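You operate a simulated robot arm through the tools that you are given. There is no shell and no other tool. Be economical: measure what you need, move in short steps, check, and stop when the job is done.

The job below is to be done with a simulated robot arm. You get a single attempt, and the scene is never put back.

JOB
Tube two is rolled too wide: plug it.
Fine: switch the isolator off first, then lift the expander and park it. Stand the mandrel in its block and push home the tube plug next to the zero button. Set down upright: mandrel.

It is judged by the outcome, as a careful person would: the job done as asked, and still so three seconds after it is handed in. It fails if anything else is knocked over, pushed out of place, dropped, spilled or broken.

ROBOT AND FRAMES
A 6-joint arm with a two-finger parallel gripper, fixed in place. Base frame: the origin is at the foot of the arm, x ahead of it, y to its left, z up; the work surface is at about z = 0.76. Lengths are in m, angles in degrees, forces in N, time in s.
With the tool pointing down near the work surface it reaches from about 0.24 to 0.64 m from the base axis. Its first joint turns from -66.0 to 66.0 degrees. Payload 2.7 kg.
The tool frame sits at the grasp point between the pads (the TCP): z along the fingers, y along the line on which they close. The tips reach 0.023 m beyond it. Largest opening 0.094 m; finger width 0.038, thickness 0.01; the body of the gripper, 0.054 by 0.096 m, starts 0.039 m behind the TCP.
Orientation is that of the tool frame in the base frame, as a unit quaternion [w, x, y, z]. With the fingers straight down and closing along the base's y, the tool's x points along the base's -x, its y along +y and its z along -z.

CONTROLS
- The arm moves only by the tool nudge_tool. Its arguments are lists of equal length, an entry for each row: "travel": the shift along the tool's x, y, z in m, a list of three; "dr": the turn, a rotation vector about the tool's x, y, z in degrees, a list of three; "grip": the opening, from 0 (shut) to 1 (fully open). In form: {"travel": [[dx, dy, dz], ...], "dr": [[wx, wy, wz], ...], "grip": [grip, ...]}. A call has 1 to 10 rows; each row is the pose to reach, as a shift and turn from the pose commanded when the call began, along the tool's axes at that moment. Each row takes 0.2 s and may step no farther than 0.05 m and 8.6 degrees from the row before; otherwise, or with a gripper value out of range, the whole call is refused. Where a pose cannot be reached the arm comes as near as it can. A force on the tool above 90 N (or 10 N above the force at the start of the call, whichever is more), or a blocked arm, ends the call early, and 0.2 s more pass. Each finger travels about 0.045 m/s and halts on what it meets, pressing with about 36 N; the grip force reading is that of the motor and also rises with nothing between the fingers. The clock runs only during rows and for 0.2 s after the last one: add rows that repeat a pose to give the fingers time. The reply holds the time, the measured pose of the TCP, the force on the tool along the base axes, the opening and the grip force, in the units named above and with some noise, with the torque about the TCP (base axes, N m) and any sound that the robot's microphone picked up.
- Cameras (640 x 400 px; columns grow to the right, rows downward): "scene" is fixed at [0.0804, -0.4291, 1.4164]; the picture's right is [0.76, -0.65, 0.00], its down [-0.29, -0.34, -0.90] and it looks along [0.58, 0.68, -0.44] (base axes); focal length 330 px, centre (320, 200). "wrist" rides on the gripper at [0.086, 0.016, -0.075] in the tool frame; the picture's right is [-0.18, 0.98, 0.00], its down [-0.58, -0.11, -0.81] and it looks along [-0.79, -0.15, 0.59] (tool axes); focal length 243 px, centre (320, 200). There is no depth. A picture from a camera that has moved, and an enlarged one, comes with that camera's place and axes in the base frame and with its lens.
- snapshot(camera): a new picture of that camera. No time passes.
- zoom(camera, box): a new picture of the part [left, top, right, bottom] of that camera's present view, enlarged. No time passes.
- job_done(): hands the job in; it is judged then, once.

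Work in short steps. Places have to be worked out from the pictures, the camera data and where the tool is seen: move nearer, look again, correct. Check each grasp and each placing, and mend what went wrong. You have 120 turns and 76 pictures in all, those below and enlarged ones among them. Open the gripper and draw the arm clear of the work before you hand the job in, unless the task says otherwise; then end with one line.

The tools are called after ">>>" as name(argument=value, ...) on one line, values as JSON. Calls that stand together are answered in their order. nudge_tool: Moves the arm, as the interface text tells. Its arguments: {"type":"object","properties":{"travel":{"type":"array","items":{"type":"array","items":{"type":"number"}}},"dr":{"type":"array","items":{"type":"array","items":{"type":"number"}}},"grip":{"type":"array","items":{"type":"number"}}},"required":["travel","dr","grip"]} The other tools are called the same way: snapshot (camera) takes a picture; zoom (camera, box) takes an enlarged picture of a part of a camera's view; job_done () hands the job in.

At the start:

```text
time: 0.0
ee_pos: [0.3823, 0.1803, 1.2282]
tcp_rot: [0.001, -0.001, 1.0, 0.001]
ft_force: [-0.4, -0.6, 0.1]
moment: [-0.04, -0.01, 0.03]
width: 0.0939
finger_force: 0.0
```

scene: 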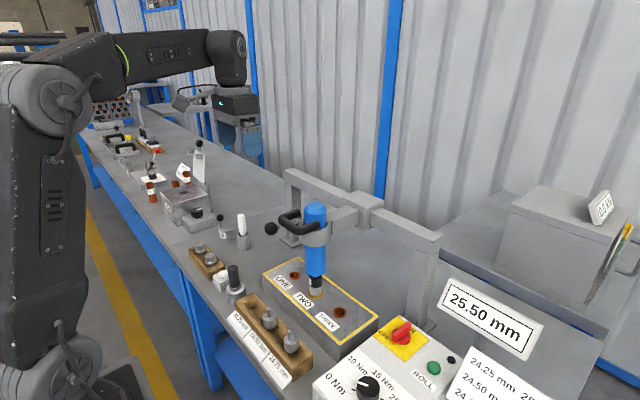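
wrist: 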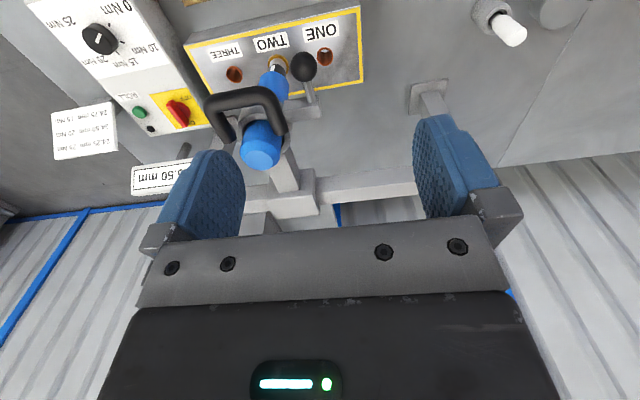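

I start by looking closely at the scene to identify the isolator, expander, mandrel, blocks and plugs.

>>> zoom(camera="scene", box=[160, 160, 400, 310])

>>> zoom(camera="scene", box=[300, 250, 540, 400])

>>> zoom(camera="scene", box=[80, 80, 260, 220])

>>> zoom(camera="wrist", box=[20, 0, 380, 225])

```text
2.67 times, centred on (280, 235) of scene
camera zoom: at [0.0804, -0.4291, 1.4164], right [0.76, -0.65, 0.0], down [-0.29, -0.34, -0.9], along [0.58, 0.68, -0.44], focal length 880 px, centre (427, 107)
```

zoom: 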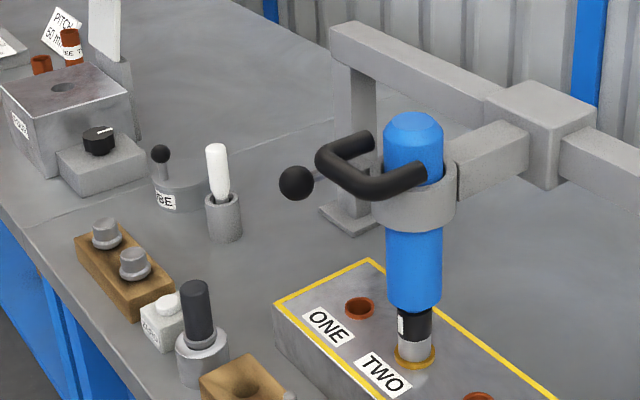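

```text
2.67 times, centred on (420, 325) of scene
camera zoom: at [0.0804, -0.4291, 1.4164], right [0.76, -0.65, 0.0], down [-0.29, -0.34, -0.9], along [0.58, 0.68, -0.44], focal length 880 px, centre (53, -133)
```

zoom: 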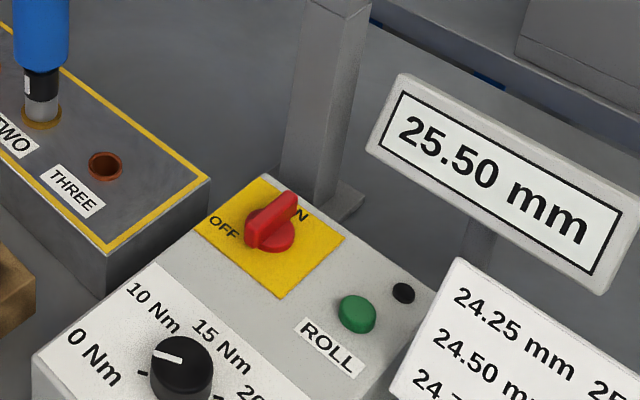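

```text
2.86 times, centred on (170, 150) of scene
camera zoom: at [0.0804, -0.4291, 1.4164], right [0.76, -0.65, 0.0], down [-0.29, -0.34, -0.9], along [0.58, 0.68, -0.44], focal length 942 px, centre (749, 343)
```

zoom: 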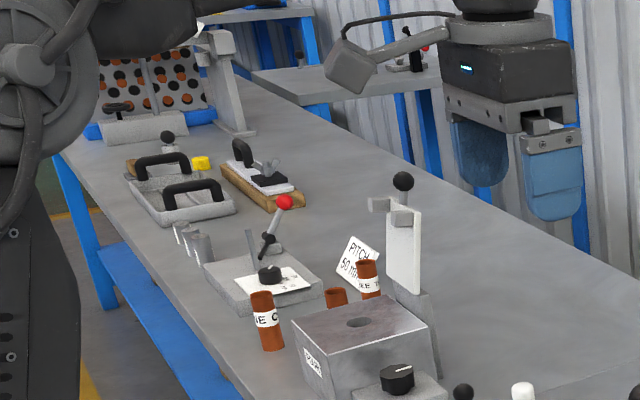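

```text
1.78 times, centred on (200, 112) of wrist
camera zoom: at [0.2965, 0.1975, 1.3033], right [0.18, 0.98, 0.0], down [0.58, -0.11, 0.81], along [0.79, -0.15, -0.59], focal length 431 px, centre (533, 356)
```

zoom: 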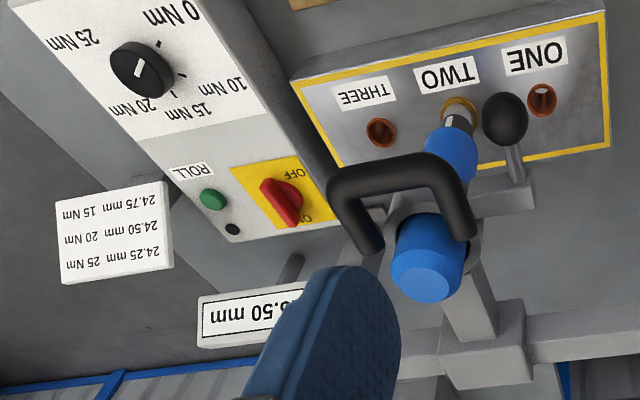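

The tube block is near [0.50, 0.08] and the isolator near [0.54, -0.16, 0.845]; the zero button and plug rack lie near x≈0.36, y 0.3–0.5. I move back and left to get a nearer look.

>>> nudge_tool(travel=[[0.03, 0.03, 0.0], [0.06, 0.06, 0.03], [0.08, 0.09, 0.06], [0.1, 0.11, 0.08]], dr=[[0, 0, 0], [0, 0, 0], [0, 0, 0], [0, 0, 0]], grip=[1, 1, 1, 1])

>>> snapshot(camera="wrist")

```text
refused: row 2 steps farther than a row can; nothing moved
```

```text
69 pictures are left
camera wrist: at [0.2965, 0.1975, 1.3033], right [0.18, 0.98, 0.0], down [0.58, -0.11, 0.81], along [0.79, -0.15, -0.59], focal length 243 px, centre (320, 200)
```

wrist: 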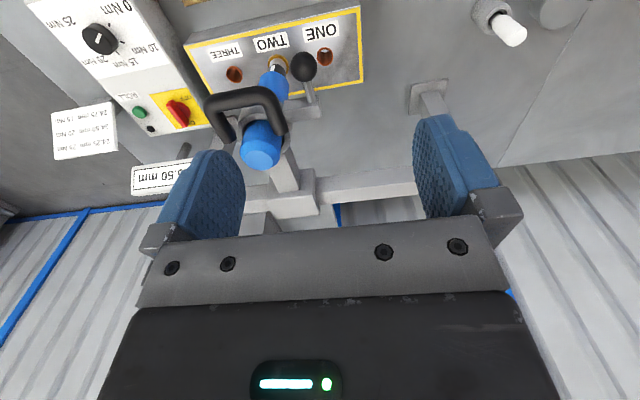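

The steps were too long; I redo it with smaller ones, then look.

>>> nudge_tool(travel=[[0.02, 0.02, 0.015], [0.04, 0.04, 0.03], [0.06, 0.06, 0.045], [0.08, 0.08, 0.06], [0.1, 0.1, 0.075]], dr=[[0, 0, 0], [0, 0, 0], [0, 0, 0], [0, 0, 0], [0, 0, 0]], grip=[1, 1, 1, 1, 1])

```text
time: 1.2
ee_pos: [0.2818, 0.2823, 1.1501]
tcp_rot: [0.001, 0.0, 1.0, 0.0]
ft_force: [0.0, 0.9, 0.1]
moment: [0.02, -0.04, 0.02]
width: 0.0942
finger_force: 0.0
```

I look from here.

>>> snapshot(camera="wrist")

```text
68 pictures are left
camera wrist: at [0.1956, 0.2981, 1.2259], right [0.19, 0.98, 0.0], down [0.58, -0.11, 0.81], along [0.79, -0.15, -0.59], focal length 243 px, centre (320, 200)
```

wrist: 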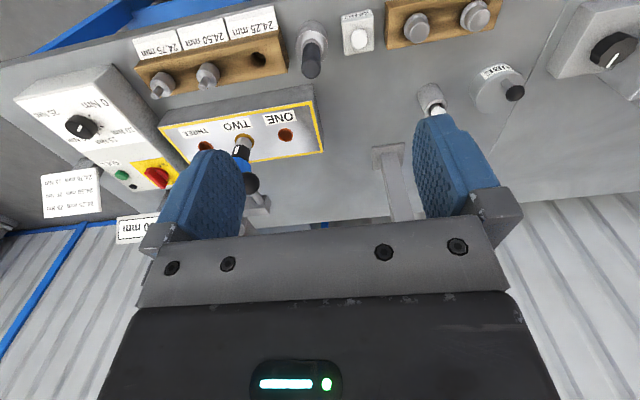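

>>> zoom(camera="wrist", box=[120, 0, 360, 150])

>>> zoom(camera="wrist", box=[290, 0, 530, 150])

```text
2.67 times, centred on (240, 75) of wrist
camera zoom: at [0.1956, 0.2981, 1.2259], right [0.19, 0.98, 0.0], down [0.58, -0.11, 0.81], along [0.79, -0.15, -0.59], focal length 647 px, centre (533, 533)
```

zoom: 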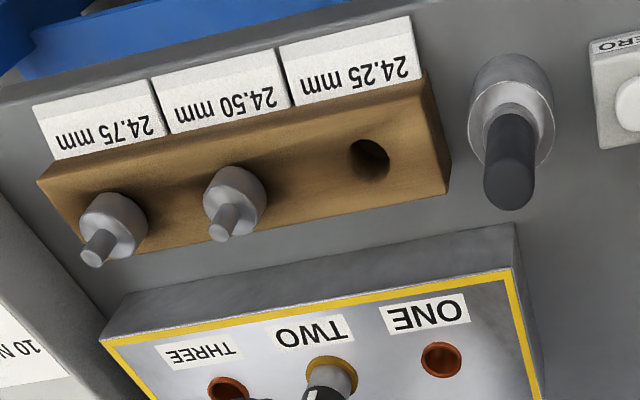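

```text
2.67 times, centred on (410, 75) of wrist
camera zoom: at [0.1956, 0.2981, 1.2259], right [0.19, 0.98, 0.0], down [0.58, -0.11, 0.81], along [0.79, -0.15, -0.59], focal length 647 px, centre (80, 533)
```

zoom: 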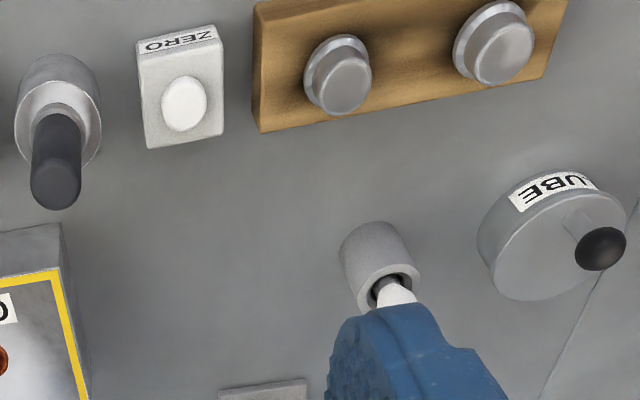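

The 24.25 mm mandrel's seat is empty, so it's in the expander at tube TWO; the plug beside ZERO is at the near end of the plug rack. I turn the tool to view the expander and its ball lever from the left.

>>> nudge_tool(travel=[[0.0, 0.03, 0.01], [0, 0.06, 0.02], [0, 0.09, 0.03], [0, 0.12, 0.04], [0, 0.15, 0.05]], dr=[[0, 0, 8], [0, 0, 16], [0, 0, 24], [0, 0, 32], [0, 0, 40]], grip=[1, 1, 1, 1, 1])

>>> snapshot(camera="wrist")

```text
time: 2.4
ee_pos: [0.2823, 0.4316, 1.1032]
tcp_rot: [0.0, 0.342, 0.94, 0.001]
ft_force: [0.5, -0.1, 0.3]
moment: [0.02, 0.02, 0.0]
width: 0.0939
finger_force: 0.1
```

```text
65 pictures are left
camera wrist: at [0.2272, 0.4987, 1.1784], right [0.77, 0.63, 0.0], down [0.37, -0.46, 0.81], along [0.51, -0.62, -0.59], focal length 243 px, centre (320, 200)
```

wrist: 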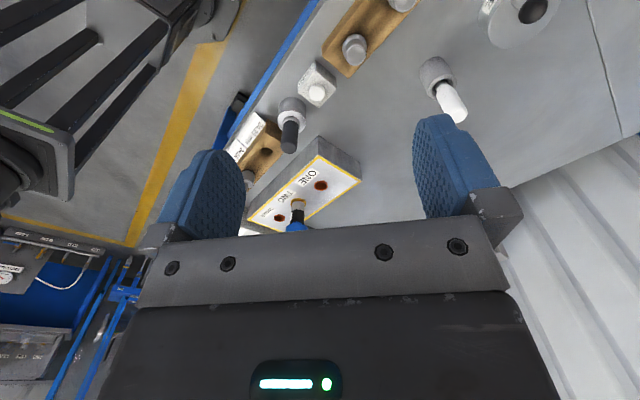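

The gripper body hides the expander here; I zoom with the scene camera instead.

>>> zoom(camera="scene", box=[250, 160, 390, 260])

>>> zoom(camera="scene", box=[250, 230, 390, 330])

```text
4.00 times, centred on (320, 210) of scene
camera zoom: at [0.0804, -0.4291, 1.4164], right [0.76, -0.65, 0.0], down [-0.29, -0.34, -0.9], along [0.58, 0.68, -0.44], focal length 1320 px, centre (320, 160)
```

zoom: 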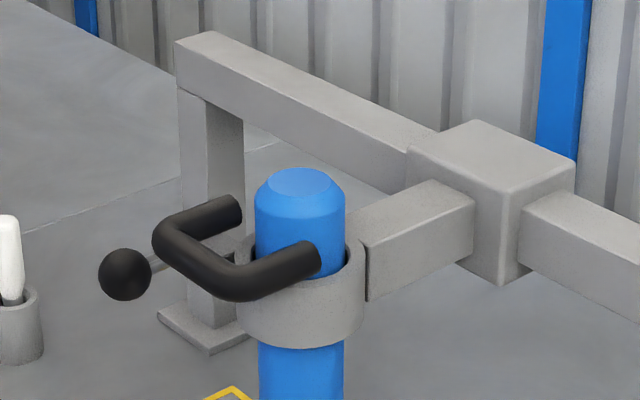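

```text
4.00 times, centred on (320, 280) of scene
camera zoom: at [0.0804, -0.4291, 1.4164], right [0.76, -0.65, 0.0], down [-0.29, -0.34, -0.9], along [0.58, 0.68, -0.44], focal length 1320 px, centre (320, -120)
```

zoom: 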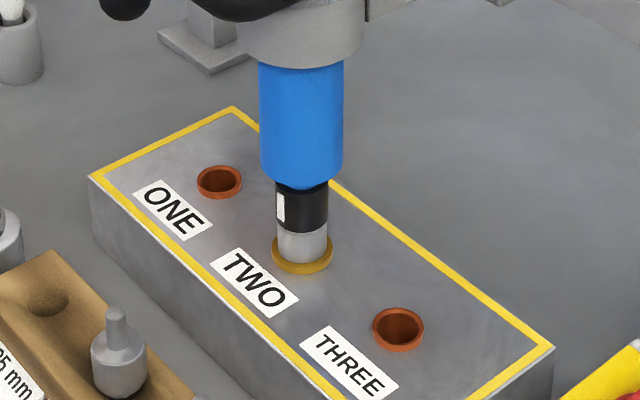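

The expander sits in a collar with a U handle toward me and a ball lever near [0.437, 0.152, 1.005]. I go above and left to look down on them.

>>> nudge_tool(travel=[[-0.039, -0.019, -0.015], [-0.079, -0.038, -0.03], [-0.118, -0.057, -0.044], [-0.158, -0.076, -0.059], [-0.197, -0.094, -0.073], [-0.236, -0.113, -0.088], [-0.276, -0.132, -0.102], [-0.315, -0.151, -0.117]], dr=[[0, 0, -5], [0, 0, -10], [0, 0, -15], [0, 0, -20], [0, 0, -25], [0, 0, -30], [0, 0, -35], [0, 0, -40]], grip=[1, 1, 1, 1, 1, 1, 1, 1])

>>> snapshot(camera="wrist")

```text
time: 4.2
ee_pos: [0.4288, 0.1124, 1.2199]
tcp_rot: [0.0, -0.001, 1.0, 0.001]
ft_force: [0.5, 0.2, 0.2]
moment: [0.01, 0.01, 0.04]
width: 0.0939
finger_force: 0.0
```

```text
62 pictures are left
camera wrist: at [0.3422, 0.1271, 1.2959], right [0.18, 0.98, 0.0], down [0.58, -0.11, 0.81], along [0.79, -0.15, -0.59], focal length 243 px, centre (320, 200)
```

wrist: 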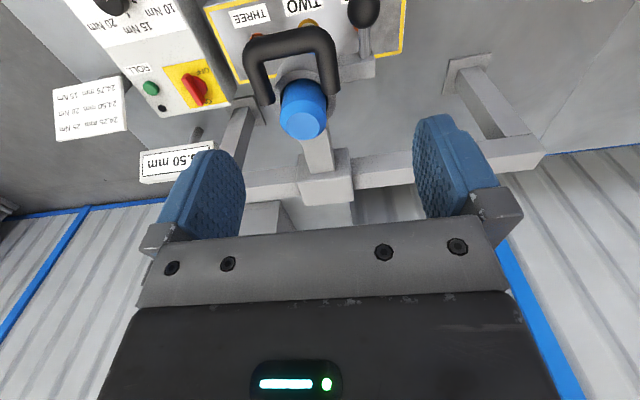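

>>> zoom(camera="wrist", box=[230, 0, 410, 140])

```text
2.86 times, centred on (320, 70) of wrist
camera zoom: at [0.3422, 0.1271, 1.2959], right [0.18, 0.98, 0.0], down [0.58, -0.11, 0.81], along [0.79, -0.15, -0.59], focal length 693 px, centre (320, 571)
```

zoom: 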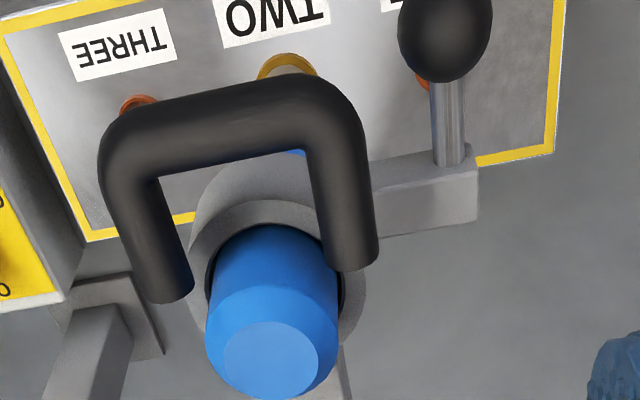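

A lug on the collar's left side carries a stem with the ball; I'll explore that after the isolator. I move over the control box to see the isolator closely.

>>> nudge_tool(travel=[[-0.0153, -0.0411, 0], [-0.0306, -0.0823, 0], [-0.0459, -0.1234, 0], [-0.0611, -0.1646, 0], [-0.0764, -0.2057, 0], [-0.0917, -0.2469, 0], [-0.107, -0.288, 0], [-0.107, -0.288, 0.04], [-0.107, -0.288, 0.08], [-0.107, -0.288, 0.12]], dr=[[0, 0, 0], [0, 0, 0], [0, 0, 0], [0, 0, 0], [0, 0, 0], [0, 0, 0], [0, 0, 0], [0, 0, 0], [0, 0, 0], [0, 0, 0]], grip=[1, 1, 1, 1, 1, 1, 1, 1, 1, 1])

>>> snapshot(camera="wrist")

```text
time: 6.4
ee_pos: [0.5334, -0.1725, 1.0989]
tcp_rot: [0.001, 0.0, 1.0, 0.001]
ft_force: [0.3, 0.1, -0.3]
moment: [0.0, 0.01, -0.03]
width: 0.0939
finger_force: 0.0
out of reach, approached as far as the arm can: row 7
```

```text
60 pictures are left
camera wrist: at [0.4477, -0.1577, 1.1733], right [0.18, 0.98, 0.0], down [0.58, -0.11, 0.81], along [0.79, -0.15, -0.59], focal length 243 px, centre (320, 200)
```

wrist: 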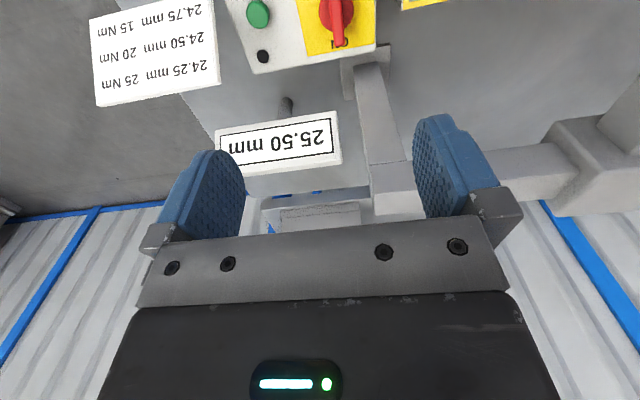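

The isolator knob is confirmed near [0.541, -0.159]; I back off a bit to see the whole knob.

>>> nudge_tool(travel=[[0.035, 0.01, 0], [0.07, 0.02, 0]], dr=[[0, 0, 0], [0, 0, 0]], grip=[1, 1])

>>> zoom(camera="wrist", box=[250, 0, 410, 100])

```text
time: 7.0
ee_pos: [0.4646, -0.1512, 1.0988]
tcp_rot: [0.0, 0.0, 1.0, 0.001]
ft_force: [1.4, -0.4, 0.0]
moment: [-0.03, 0.02, -0.01]
width: 0.094
finger_force: 0.2
```

```text
4.00 times, centred on (330, 50) of wrist
camera zoom: at [0.378, -0.1363, 1.174], right [0.18, 0.98, 0.0], down [0.58, -0.11, 0.81], along [0.79, -0.15, -0.59], focal length 970 px, centre (280, 800)
```

zoom: 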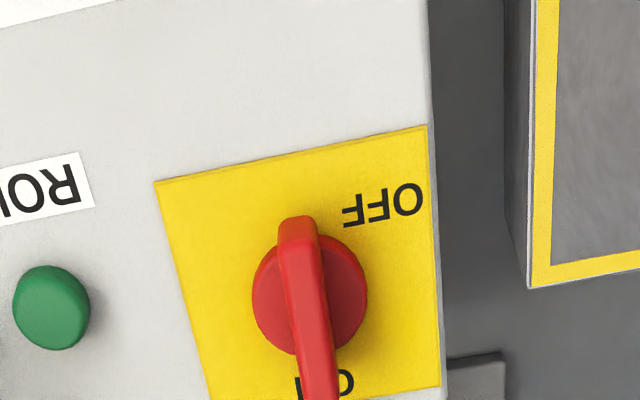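

The knob's bar lies along x, pointing to ON (+x), with OFF on the +y/−x side, so it turns counter‑clockwise from above. I partly close (away from ROLL), and move above it.

>>> nudge_tool(travel=[[-0.04, -0.003, 0], [-0.08, -0.007, 0], [-0.08, -0.007, 0.045], [-0.08, -0.007, 0.09], [-0.08, -0.007, 0.135], [-0.08, -0.007, 0.17]], dr=[[0, 0, 0], [0, 0, 0], [0, 0, 0], [0, 0, 0], [0, 0, 0], [0, 0, 0]], grip=[0.5, 0.5, 0.5, 0.5, 0.5, 0.5])

>>> zoom(camera="scene", box=[320, 240, 480, 360])

```text
time: 8.4
ee_pos: [0.5453, -0.1604, 0.929]
tcp_rot: [0.001, 0.0, 1.0, 0.001]
ft_force: [-0.5, -0.4, -0.6]
moment: [-0.02, -0.01, 0.02]
width: 0.0468
finger_force: 0.0
```

```text
3.33 times, centred on (400, 300) of scene
camera zoom: at [0.0804, -0.4291, 1.4164], right [0.76, -0.65, 0.0], down [-0.29, -0.34, -0.9], along [0.58, 0.68, -0.44], focal length 1100 px, centre (53, -133)
```

zoom: 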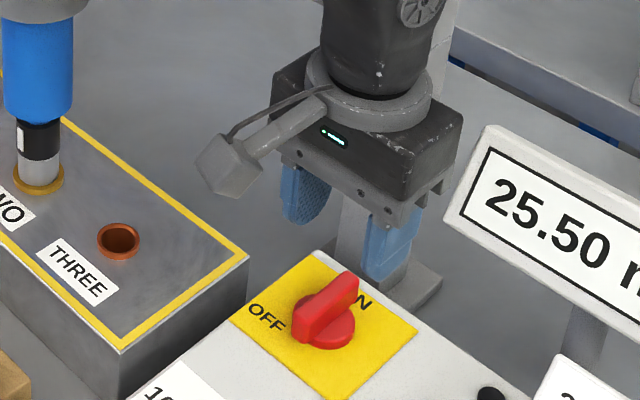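

The tool is aligned above the knob. I descend to straddle the bar and close on it.

>>> nudge_tool(travel=[[0, 0.001, 0.035], [0, 0.001, 0.066], [0, 0.001, 0.066], [0, 0.001, 0.066], [0, 0.001, 0.066], [0, 0.001, 0.066]], dr=[[0, 0, 0], [0, 0, 0], [0, 0, 0], [0, 0, 0], [0, 0, 0], [0, 0, 0]], grip=[0.5, 0.5, 0.1, 0.0, 0.0, 0.0])

>>> zoom(camera="scene", box=[320, 240, 480, 360])

```text
time: 9.8
ee_pos: [0.5445, -0.1574, 0.8632]
tcp_rot: [0.0, -0.001, 1.0, 0.002]
ft_force: [-1.9, 26.3, 1.1]
moment: [-0.24, -0.07, 0.01]
width: 0.0127
finger_force: 44.6
```

```text
3.33 times, centred on (400, 300) of scene
camera zoom: at [0.0803, -0.4284, 1.4166], right [0.76, -0.65, 0.0], down [-0.29, -0.34, -0.9], along [0.58, 0.68, -0.44], focal length 1100 px, centre (53, -133)
```

zoom: 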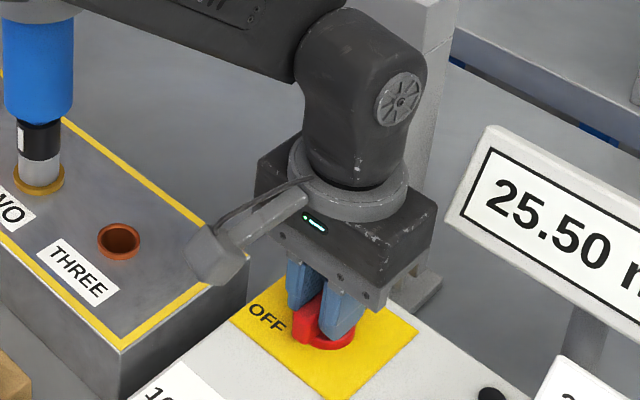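

Bar is gripped (12.7 mm). I shift slightly to ease the side force and start turning counter‑clockwise.

>>> nudge_tool(travel=[[0, 0.0015, 0], [0, 0.0015, 0], [0, 0.0015, 0], [0, 0.0015, 0]], dr=[[0, 0, 0], [0, 0, -8], [0, 0, -16], [0, 0, -24]], grip=[0, 0, 0, 0])

```text
time: 10.8
ee_pos: [0.5449, -0.1566, 0.862]
tcp_rot: [0.0, -0.21, 0.978, 0.001]
ft_force: [11.6, 20.0, -13.9]
moment: [-0.45, 0.79, 0.0]
width: 0.0129
finger_force: 44.6
```

It turns freely. I keep on turning to 90°.

>>> nudge_tool(travel=[[0, 0, 0], [0, 0, 0], [0, 0, 0], [0, 0, 0], [0, 0, 0], [0, 0, 0], [0, 0, 0], [0, 0, 0]], dr=[[0, 0, -8], [0, 0, -16], [0, 0, -24], [0, 0, -32], [0, 0, -40], [0, 0, -48], [0, 0, -56], [0, 0, -64]], grip=[0, 0, 0, 0, 0, 0, 0, 0])

>>> zoom(camera="scene", box=[320, 240, 480, 360])

```text
time: 12.6
ee_pos: [0.5442, -0.1572, 0.863]
tcp_rot: [0.001, -0.696, 0.718, 0.001]
ft_force: [17.8, 16.4, -28.1]
moment: [-0.35, -0.17, 0.03]
width: 0.0129
finger_force: 45.0
```

```text
3.33 times, centred on (400, 300) of scene
camera zoom: at [0.0813, -0.4288, 1.4165], right [0.76, -0.65, 0.0], down [-0.29, -0.34, -0.9], along [0.58, 0.68, -0.44], focal length 1100 px, centre (53, -133)
```

zoom: 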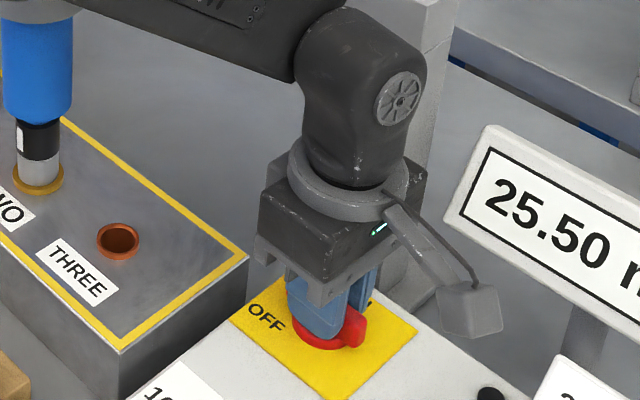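

No stop felt at 88°. I turn a little farther, watching torque and sound.

>>> nudge_tool(travel=[[0, 0, 0], [0, 0, 0], [0, 0, 0]], dr=[[0, 0, -4], [0, 0, -8], [0, 0, -12]], grip=[0, 0, 0])

```text
time: 13.4
ee_pos: [0.5447, -0.1573, 0.8612]
tcp_rot: [-0.003, 0.764, -0.645, -0.001]
ft_force: [23.3, 11.0, -25.5]
moment: [0.09, 0.08, -1.97]
width: 0.0182
finger_force: 44.6
```

Torque jumped and the fingers slipped: the stop is at about 90°. I turn back to 90°, open, rise and look.

>>> nudge_tool(travel=[[0, 0, 0], [0, 0, 0], [0, 0, 0], [0, 0, -0.04], [0, 0, -0.08], [0, 0, -0.12]], dr=[[0, 0, 6], [0, 0, 11], [0, 0, 11], [0, 0, 11], [0, 0, 11], [0, 0, 11]], grip=[0, 0.4, 0.5, 0.5, 0.5, 0.5])

>>> zoom(camera="scene", box=[320, 240, 480, 360])

```text
time: 14.8
ee_pos: [0.5432, -0.1595, 0.983]
tcp_rot: [0.001, -0.701, 0.713, 0.0]
ft_force: [-0.8, 0.0, -0.7]
moment: [0.04, -0.01, -0.02]
width: 0.047
finger_force: 0.0
```

```text
3.33 times, centred on (400, 300) of scene
camera zoom: at [0.0804, -0.4291, 1.4164], right [0.76, -0.65, 0.0], down [-0.29, -0.34, -0.9], along [0.58, 0.68, -0.44], focal length 1100 px, centre (53, -133)
```

zoom: 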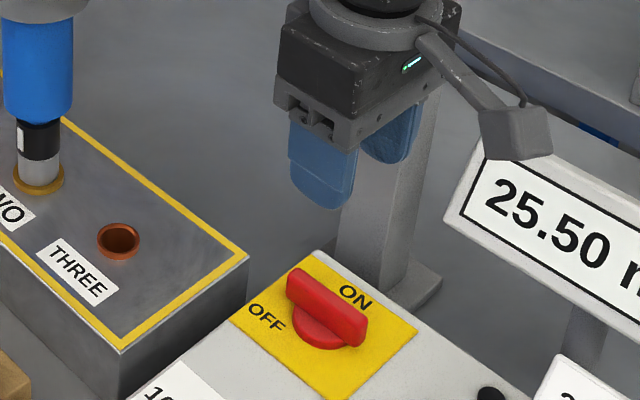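

The isolator's bar now lies across toward OFF at its stop. Next I rise and move over the U handle crossbar (about [0.43, 0.083, 1.05]) with fingers closing along x.

>>> nudge_tool(travel=[[0, 0, -0.05], [0, 0, -0.1], [0, 0, -0.15], [0, 0, -0.2], [-0.0405, 0.0188, -0.2], [-0.081, 0.0377, -0.2], [-0.1215, 0.0565, -0.2], [-0.162, 0.0753, -0.2], [-0.2025, 0.0942, -0.2], [-0.243, 0.113, -0.2]], dr=[[0, 0, 0], [0, 0, 0], [0, 0, 0], [0, 0, 0], [0, 0, 0], [0, 0, 0], [0, 0, 0], [0, 0, 0], [0, 0, 0], [0, 0, 0]], grip=[0.5, 0.5, 0.5, 0.5, 0.5, 0.5, 0.5, 0.5, 0.42, 0.42])

>>> snapshot(camera="wrist")

>>> zoom(camera="scene", box=[230, 120, 390, 240])

```text
time: 17.0
ee_pos: [0.4353, 0.0878, 1.183]
tcp_rot: [0.001, -0.7, 0.714, 0.0]
ft_force: [0.1, 0.4, 0.9]
moment: [0.0, -0.01, 0.0]
width: 0.0397
finger_force: 0.1
```

```text
54 pictures are left
camera wrist: at [0.417, 0.0009, 1.2582], right [-0.98, 0.2, 0.0], down [0.12, 0.58, 0.81], along [0.16, 0.79, -0.59], focal length 243 px, centre (320, 200)
```

wrist: 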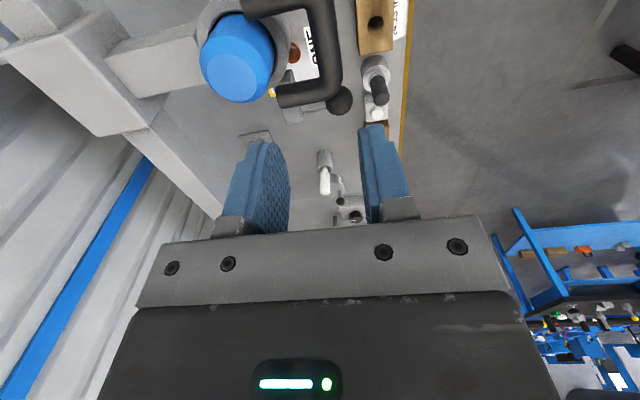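

```text
3.33 times, centred on (310, 180) of scene
camera zoom: at [0.0803, -0.4291, 1.4164], right [0.76, -0.65, 0.0], down [-0.29, -0.34, -0.9], along [0.58, 0.68, -0.44], focal length 1100 px, centre (353, 267)
```

zoom: 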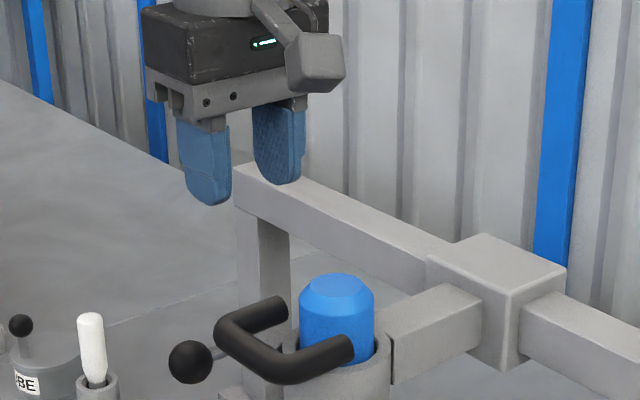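

The crossbar refines to [0.4295, 0.084, 1.05]. I descend with a 40 mm opening and grip it.

>>> nudge_tool(travel=[[0.004, 0.007, 0.04], [0.004, 0.007, 0.08], [0.004, 0.007, 0.121], [0.004, 0.007, 0.121], [0.004, 0.007, 0.121], [0.004, 0.007, 0.121]], dr=[[0, 0, 0], [0, 0, 0], [0, 0, 0], [0, 0, 0], [0, 0, 0], [0, 0, 0]], grip=[0.42, 0.42, 0.42, 0.1, 0.0, 0.0])

>>> zoom(camera="scene", box=[230, 150, 390, 270])

```text
time: 18.4
ee_pos: [0.4277, 0.0846, 1.0632]
tcp_rot: [0.002, -0.702, 0.712, -0.001]
ft_force: [9.9, -1.6, -3.2]
moment: [0.53, -0.15, 1.7]
width: 0.0197
finger_force: 45.2
```

```text
3.33 times, centred on (310, 210) of scene
camera zoom: at [0.0807, -0.4292, 1.4164], right [0.76, -0.65, 0.0], down [-0.29, -0.34, -0.9], along [0.58, 0.68, -0.44], focal length 1100 px, centre (353, 167)
```

zoom: 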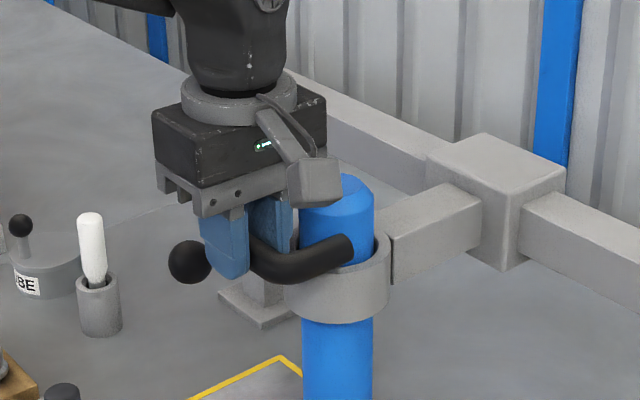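

Crossbar gripped. I lift gently by 3 cm and check forces.

>>> nudge_tool(travel=[[0, 0, -0.01], [0, 0, -0.02], [0, 0, -0.03]], dr=[[0, 0, 0], [0, 0, 0], [0, 0, 0]], grip=[0, 0, 0])

>>> zoom(camera="scene", box=[220, 150, 420, 300])

```text
time: 19.2
ee_pos: [0.4278, 0.0824, 1.0931]
tcp_rot: [0.0, -0.701, 0.713, 0.001]
ft_force: [7.7, -0.9, -5.4]
moment: [0.0, -0.1, 1.81]
width: 0.0198
finger_force: 45.1
```

```text
2.67 times, centred on (320, 225) of scene
camera zoom: at [0.0807, -0.4292, 1.4164], right [0.76, -0.65, 0.0], down [-0.29, -0.34, -0.9], along [0.58, 0.68, -0.44], focal length 880 px, centre (320, 133)
```

zoom: 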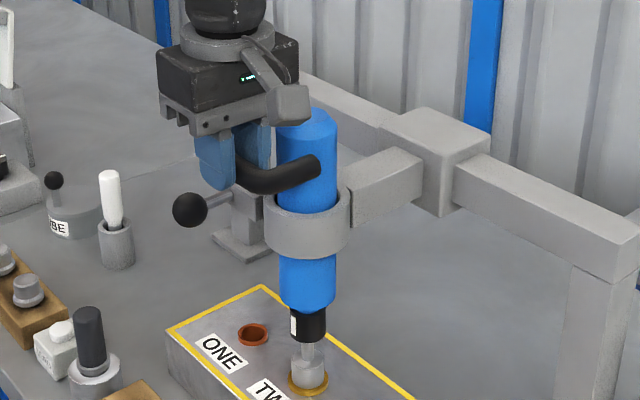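

The expander slides up leaving the mandrel in tube TWO with its stub showing. I lift on, in small steps, listening for a latch.

>>> nudge_tool(travel=[[0, 0, -0.01], [0, 0, -0.02], [0, 0, -0.03], [0, 0, -0.04], [0, 0, -0.05]], dr=[[0, 0, 0], [0, 0, 0], [0, 0, 0], [0, 0, 0], [0, 0, 0]], grip=[0, 0, 0, 0, 0])

>>> zoom(camera="scene", box=[220, 130, 420, 290])

```text
time: 20.4
ee_pos: [0.4274, 0.0833, 1.1387]
tcp_rot: [-0.003, -0.701, 0.714, 0.003]
ft_force: [11.4, -0.9, -33.7]
moment: [0.14, -0.21, 1.71]
width: 0.0198
finger_force: 44.8
```

```text
2.50 times, centred on (320, 210) of scene
camera zoom: at [0.0812, -0.4291, 1.4164], right [0.76, -0.65, 0.0], down [-0.29, -0.34, -0.9], along [0.58, 0.68, -0.44], focal length 825 px, centre (320, 175)
```

zoom: 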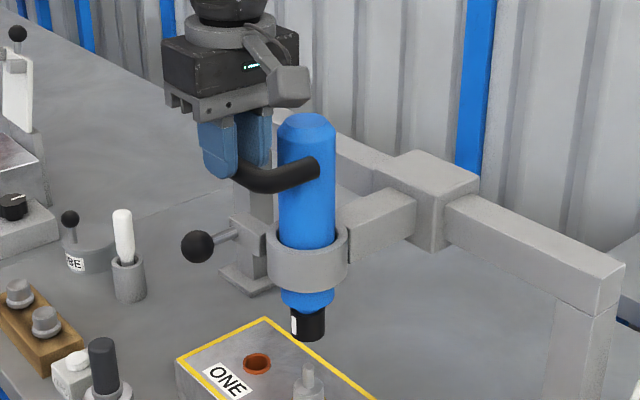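

I've met the upper stop at 75 mm lift. I back off slightly to see what load remains and view the ball lever closely.

>>> nudge_tool(travel=[[0, 0, 0.003], [0, 0, 0.006], [0, 0, 0.006]], dr=[[0, 0, 0], [0, 0, 0], [0, 0, 0]], grip=[0, 0, 0])

>>> zoom(camera="scene", box=[260, 190, 340, 250])

>>> snapshot(camera="wrist")

```text
time: 21.2
ee_pos: [0.4277, 0.083, 1.1401]
tcp_rot: [0.003, -0.702, 0.712, -0.001]
ft_force: [0.2, 2.2, 5.5]
moment: [-0.52, 0.01, 1.77]
width: 0.02
finger_force: 45.1
```

```text
6.67 times, centred on (300, 220) of scene
camera zoom: at [0.0803, -0.4291, 1.4164], right [0.76, -0.65, 0.0], down [-0.29, -0.34, -0.9], along [0.58, 0.68, -0.44], focal length 2199 px, centre (453, 67)
```

zoom: 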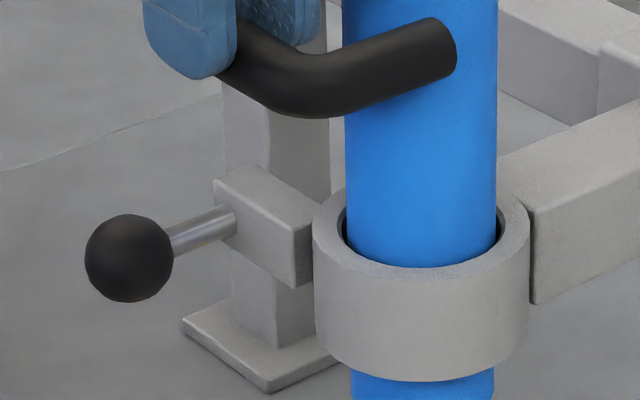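

```text
48 pictures are left
camera wrist: at [0.4104, -0.0037, 1.2144], right [-0.98, 0.2, -0.01], down [0.11, 0.58, 0.81], along [0.17, 0.79, -0.59], focal length 243 px, centre (320, 200)
```

wrist: 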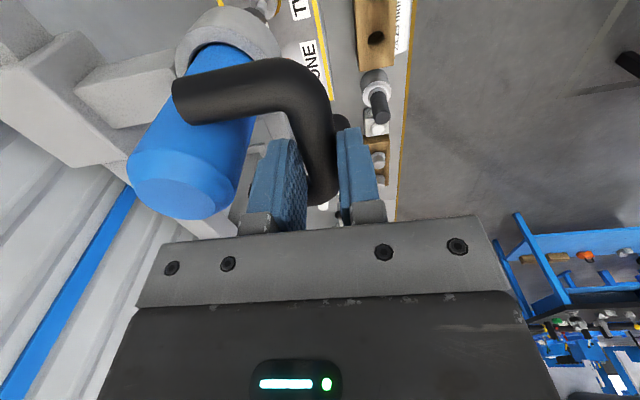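

The expander stays up against slight push, so friction or a balancer holds it. It hangs right over the tube, so "park" likely means moving the collar aside along the gantry; I test with a small push toward +y.

>>> nudge_tool(travel=[[-0.003, 0, 0], [-0.006, 0, 0], [-0.006, 0, 0]], dr=[[0, 0, 0], [0, 0, 0], [0, 0, 0]], grip=[0, 0, 0])

```text
time: 22.0
ee_pos: [0.4285, 0.0882, 1.1377]
tcp_rot: [0.001, -0.702, 0.712, 0.001]
ft_force: [0.6, -4.1, 4.0]
moment: [0.06, -0.01, 1.69]
width: 0.0203
finger_force: 44.7
```

It moves with only ~4 N, so it isn't clamped. I slide 4 cm toward +y and look at what moves.

>>> nudge_tool(travel=[[-0.01, 0, 0], [-0.02, 0, 0], [-0.03, 0, 0], [-0.04, 0, 0]], dr=[[0, 0, 0], [0, 0, 0], [0, 0, 0], [0, 0, 0]], grip=[0, 0, 0, 0])

>>> zoom(camera="scene", box=[220, 130, 460, 290])

```text
time: 23.0
ee_pos: [0.4278, 0.1291, 1.1367]
tcp_rot: [0.001, -0.702, 0.712, 0.002]
ft_force: [-9.0, 1.2, 3.3]
moment: [-0.75, 0.08, 1.84]
width: 0.0199
finger_force: 45.3
```

```text
2.50 times, centred on (340, 210) of scene
camera zoom: at [0.08, -0.4291, 1.4164], right [0.76, -0.65, 0.0], down [-0.29, -0.34, -0.9], along [0.58, 0.68, -0.44], focal length 825 px, centre (270, 175)
```

zoom: 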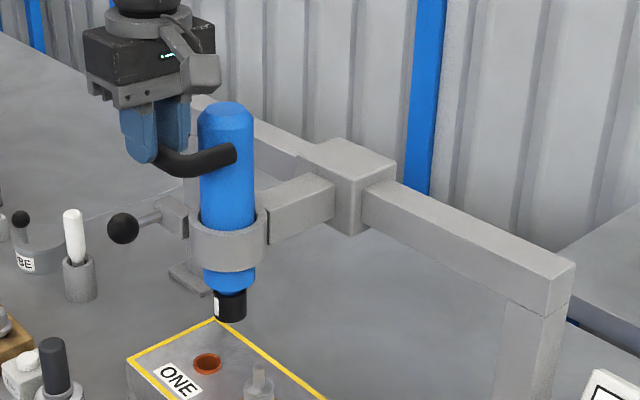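

The whole carriage slides along the gantry. I continue toward the left end, watching for a stop.

>>> nudge_tool(travel=[[-0.015, 0, 0], [-0.03, 0, 0], [-0.045, 0, 0], [-0.06, 0, 0], [-0.075, 0, 0], [-0.09, 0, 0]], dr=[[0, 0, 0], [0, 0, 0], [0, 0, 0], [0, 0, 0], [0, 0, 0], [0, 0, 0]], grip=[0, 0, 0, 0, 0, 0])

>>> zoom(camera="scene", box=[180, 110, 480, 310])

```text
time: 24.4
ee_pos: [0.4286, 0.2189, 1.1346]
tcp_rot: [-0.002, -0.702, 0.712, 0.002]
ft_force: [-32.0, 1.9, 3.6]
moment: [0.41, 0.64, 1.78]
width: 0.0199
finger_force: 44.2
```

```text
2.00 times, centred on (330, 210) of scene
camera zoom: at [0.0793, -0.4291, 1.4165], right [0.76, -0.65, 0.0], down [-0.29, -0.34, -0.9], along [0.58, 0.68, -0.44], focal length 660 px, centre (300, 180)
```

zoom: 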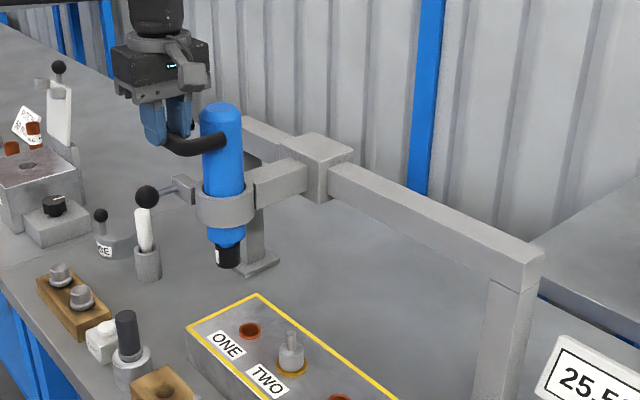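

It slides on freely; a sideways pull of −32 N in x shows the rail is slightly skewed, so I compensate with −x while continuing to the end.

>>> nudge_tool(travel=[[-0.003, 0.004, 0], [-0.013, 0.005, 0], [-0.023, 0.0055, 0], [-0.033, 0.006, 0]], dr=[[0, 0, 0], [0, 0, 0], [0, 0, 0], [0, 0, 0]], grip=[0, 0, 0, 0])

```text
time: 25.4
ee_pos: [0.4279, 0.2511, 1.1365]
tcp_rot: [0.003, -0.701, 0.714, -0.002]
ft_force: [27.6, -0.1, -4.5]
moment: [-0.92, -0.75, 1.74]
width: 0.0198
finger_force: 44.6
```

I was overcompensating; I take half of it back and continue gently to find the end stop.

>>> nudge_tool(travel=[[0, -0.0025, 0], [-0.008, -0.0025, 0], [-0.016, -0.0025, 0], [-0.022, -0.0025, 0]], dr=[[0, 0, 0], [0, 0, 0], [0, 0, 0], [0, 0, 0]], grip=[0, 0, 0, 0])

>>> zoom(camera="scene", box=[180, 110, 400, 290])

```text
time: 26.4
ee_pos: [0.4285, 0.2749, 1.138]
tcp_rot: [0.002, -0.701, 0.713, 0.0]
ft_force: [17.3, -0.1, 0.1]
moment: [-0.48, -0.46, 1.72]
width: 0.0196
finger_force: 45.2
```

```text
2.22 times, centred on (290, 200) of scene
camera zoom: at [0.081, -0.4291, 1.4164], right [0.76, -0.65, 0.0], down [-0.29, -0.34, -0.9], along [0.58, 0.68, -0.44], focal length 733 px, centre (387, 200)
```

zoom: 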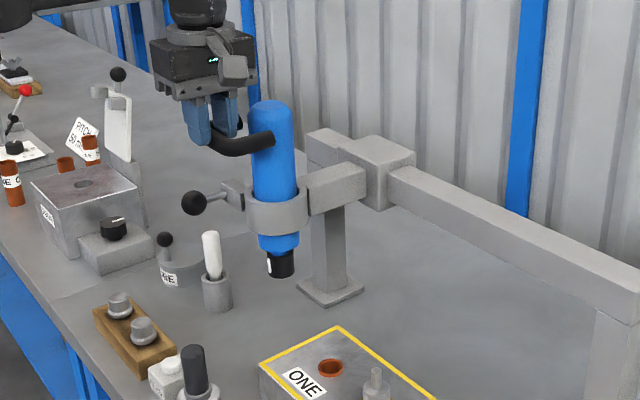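

Nearly at the left end of the rail; I go gently to the end stop.

>>> nudge_tool(travel=[[-0.005, -0.0015, 0], [-0.01, -0.0015, 0], [-0.015, -0.0015, 0], [-0.02, -0.0015, 0], [-0.025, -0.0015, 0]], dr=[[0, 0, 0], [0, 0, 0], [0, 0, 0], [0, 0, 0], [0, 0, 0]], grip=[0, 0, 0, 0, 0])

```text
time: 27.7
ee_pos: [0.4297, 0.2858, 1.1372]
tcp_rot: [-0.019, -0.699, 0.715, -0.004]
ft_force: [-11.5, -18.0, 5.8]
moment: [-0.62, 0.37, 1.5]
width: 0.0204
finger_force: 45.2
stopped in row 5: the force on the tool passed its limit at 91 N (the readings are from after the stop); the commanded pose is now the measured one
```

End stop reached at y≈0.286. Before letting go I test whether it holds itself up by lowering 5 mm and reading the force.

>>> nudge_tool(travel=[[0.003, 0, 0.0], [0.003, 0, 0.005], [0.003, 0, 0.01], [0.003, 0, 0.01]], dr=[[0, 0, 0], [0, 0, 0], [0, 0, 0], [0, 0, 0]], grip=[0, 0, 0, 0])

>>> zoom(camera="scene", box=[220, 150, 380, 270])

```text
time: 28.7
ee_pos: [0.4285, 0.2869, 1.1258]
tcp_rot: [-0.017, -0.698, 0.716, -0.003]
ft_force: [-10.6, 0.2, 4.8]
moment: [-1.21, 0.05, 1.77]
width: 0.0202
finger_force: 44.7
```

```text
3.33 times, centred on (300, 210) of scene
camera zoom: at [0.08, -0.4291, 1.4164], right [0.76, -0.65, 0.0], down [-0.29, -0.34, -0.9], along [0.58, 0.68, -0.44], focal length 1100 px, centre (387, 167)
```

zoom: 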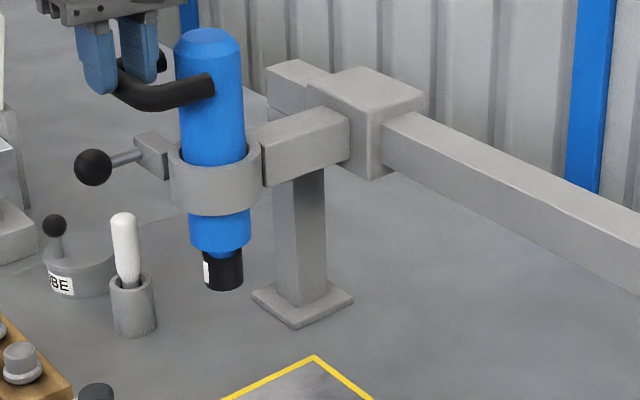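

It resists downward with ~5 N, so friction/balance holds it. I raise it back to the top, open slightly and withdraw upward, then check it stays.

>>> nudge_tool(travel=[[0, 0, -0.006], [0, 0, -0.012], [0, 0, -0.012], [0, 0, -0.012], [0, 0, -0.012], [0, 0, -0.012]], dr=[[0, 0, 0], [0, 0, 0], [0, 0, 0], [0, 0, 0], [0, 0, 0], [0, 0, 0]], grip=[0, 0, 0.28, 0.38, 0.38, 0.38])

>>> zoom(camera="scene", box=[220, 150, 380, 270])

```text
time: 30.1
ee_pos: [0.4285, 0.2872, 1.1377]
tcp_rot: [-0.016, -0.698, 0.716, -0.003]
ft_force: [1.1, -0.2, 0.1]
moment: [-0.02, 0.01, 0.02]
width: 0.0358
finger_force: 0.0
```

```text
3.33 times, centred on (300, 210) of scene
camera zoom: at [0.0804, -0.4291, 1.4164], right [0.76, -0.65, 0.0], down [-0.29, -0.34, -0.9], along [0.58, 0.68, -0.44], focal length 1100 px, centre (387, 167)
```

zoom: 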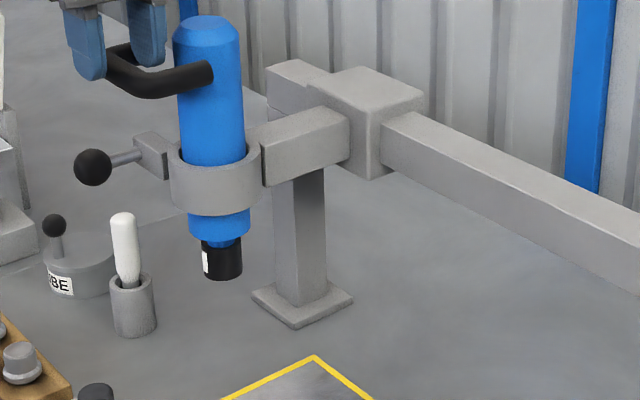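

The expander stays parked at the top left. I rise clear, correct a small tilt, and move over tube TWO to look at the mandrel.

>>> nudge_tool(travel=[[0, 0, -0.04], [0, 0, -0.08], [0.0474, -0.01, -0.08], [0.0948, -0.02, -0.08], [0.1422, -0.03, -0.08], [0.1896, -0.04, -0.08], [0.237, -0.05, -0.08], [0.237, -0.05, -0.035], [0.237, -0.05, 0.01], [0.237, -0.05, 0.055]], dr=[[0, 0, 0], [0, 0, 0], [1.08, -1.52, 0], [1.08, -1.52, 0], [1.08, -1.52, 0], [1.08, -1.52, 0], [1.08, -1.52, 0], [1.08, -1.52, 0], [1.08, -1.52, 0], [1.08, -1.52, 0]], grip=[0.38, 0.38, 0.6, 0.6, 0.6, 0.6, 0.6, 0.6, 0.6, 0.6])

>>> snapshot(camera="wrist")

```text
time: 32.3
ee_pos: [0.4738, 0.0466, 1.0902]
tcp_rot: [0.0, -0.698, 0.717, -0.001]
ft_force: [-1.1, 0.6, 0.5]
moment: [0.03, -0.02, -0.02]
width: 0.0563
finger_force: 0.1
```

```text
42 pictures are left
camera wrist: at [0.4563, -0.0404, 1.1654], right [-0.98, 0.21, 0.0], down [0.12, 0.58, 0.81], along [0.17, 0.79, -0.59], focal length 243 px, centre (320, 200)
```

wrist: 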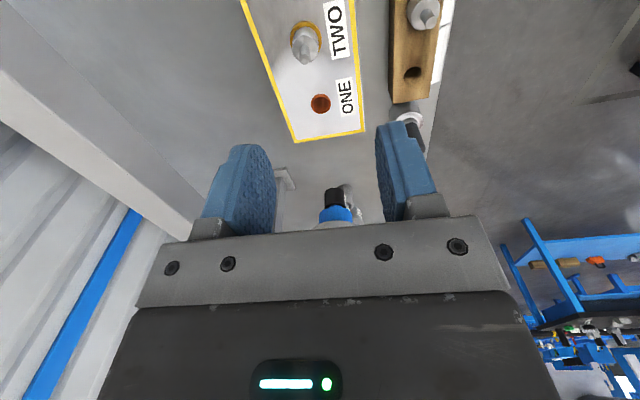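

>>> zoom(camera="wrist", box=[250, 0, 450, 125])

>>> zoom(camera="scene", box=[230, 250, 350, 340])

```text
3.20 times, centred on (350, 62) of wrist
camera zoom: at [0.4563, -0.0404, 1.1654], right [-0.98, 0.21, 0.0], down [0.12, 0.58, 0.81], along [0.17, 0.79, -0.59], focal length 776 px, centre (224, 640)
```

zoom: 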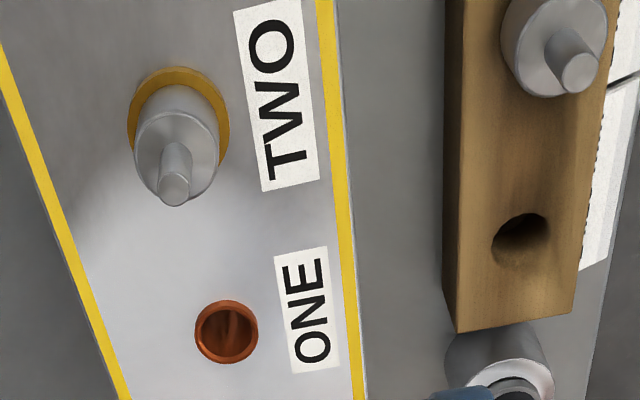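

```text
4.44 times, centred on (290, 295) of scene
camera zoom: at [0.0804, -0.4291, 1.4164], right [0.76, -0.65, 0.0], down [-0.29, -0.34, -0.9], along [0.58, 0.68, -0.44], focal length 1466 px, centre (453, -222)
```

zoom: 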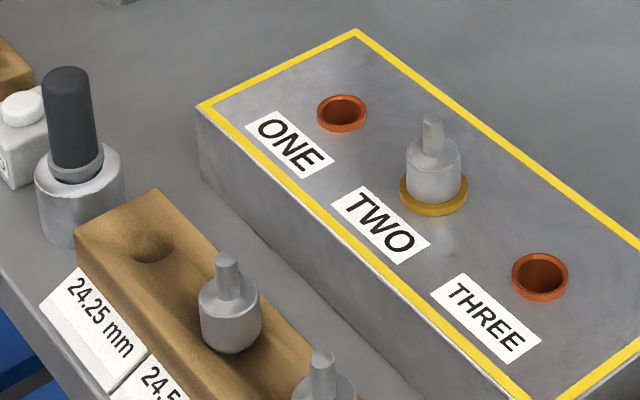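

Mandrel stub top is near [0.499, 0.078, 0.875], with the tube mouth at z≈0.825. I move over it and descend, keeping tips above the tube ring, then grip.

>>> nudge_tool(travel=[[-0.032, -0.0242, 0], [-0.032, -0.0242, 0.045], [-0.032, -0.0242, 0.09], [-0.032, -0.0242, 0.135], [-0.032, -0.0242, 0.17]], dr=[[0, 0, 0], [0, 0, 0], [0, 0, 0], [0, 0, 0], [0, 0, 0]], grip=[0.6, 0.6, 0.6, 0.6, 0.6])

>>> zoom(camera="scene", box=[250, 220, 370, 310])

```text
time: 33.5
ee_pos: [0.4986, 0.0778, 0.9178]
tcp_rot: [0.0, -0.698, 0.717, -0.001]
ft_force: [-0.1, -0.9, 0.1]
moment: [0.01, 0.0, 0.03]
width: 0.0562
finger_force: 0.1
```

```text
4.44 times, centred on (310, 265) of scene
camera zoom: at [0.0804, -0.4291, 1.4164], right [0.76, -0.65, 0.0], down [-0.29, -0.34, -0.9], along [0.58, 0.68, -0.44], focal length 1466 px, centre (364, -89)
```

zoom: 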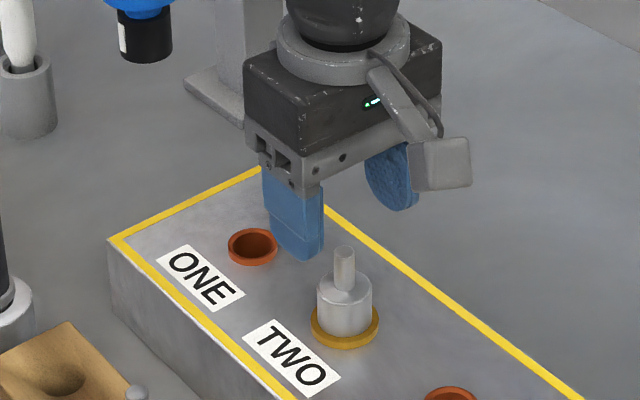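

Alignment matches. I descend to the body and grip.

>>> nudge_tool(travel=[[0, 0, 0.03], [0, 0, 0.062], [0, 0, 0.062], [0, 0, 0.062], [0, 0, 0.062], [0, 0, 0.062]], dr=[[0, 0, 0], [0, 0, 0], [0, 0, 0], [0, 0, 0], [0, 0, 0], [0, 0, 0]], grip=[0.6, 0.6, 0.2, 0.0, 0.0, 0.0])

>>> zoom(camera="scene", box=[250, 220, 370, 310])

```text
time: 34.9
ee_pos: [0.4981, 0.077, 0.8558]
tcp_rot: [0.0, -0.698, 0.716, -0.001]
ft_force: [0.9, -0.4, 0.6]
moment: [0.0, 0.01, -0.02]
width: 0.0301
finger_force: 35.9
```

```text
4.44 times, centred on (310, 265) of scene
camera zoom: at [0.0804, -0.4291, 1.4164], right [0.76, -0.65, 0.0], down [-0.29, -0.34, -0.9], along [0.58, 0.68, -0.44], focal length 1466 px, centre (364, -89)
```

zoom: 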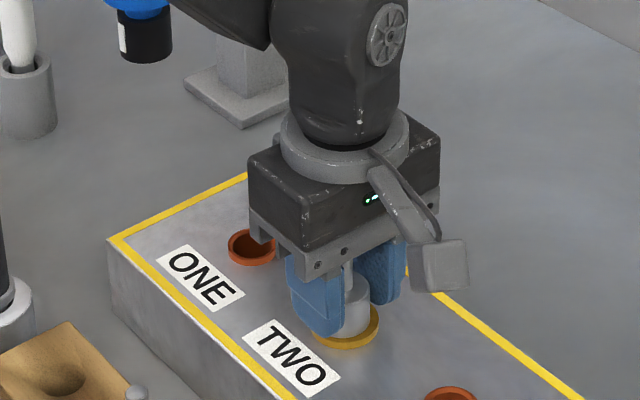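

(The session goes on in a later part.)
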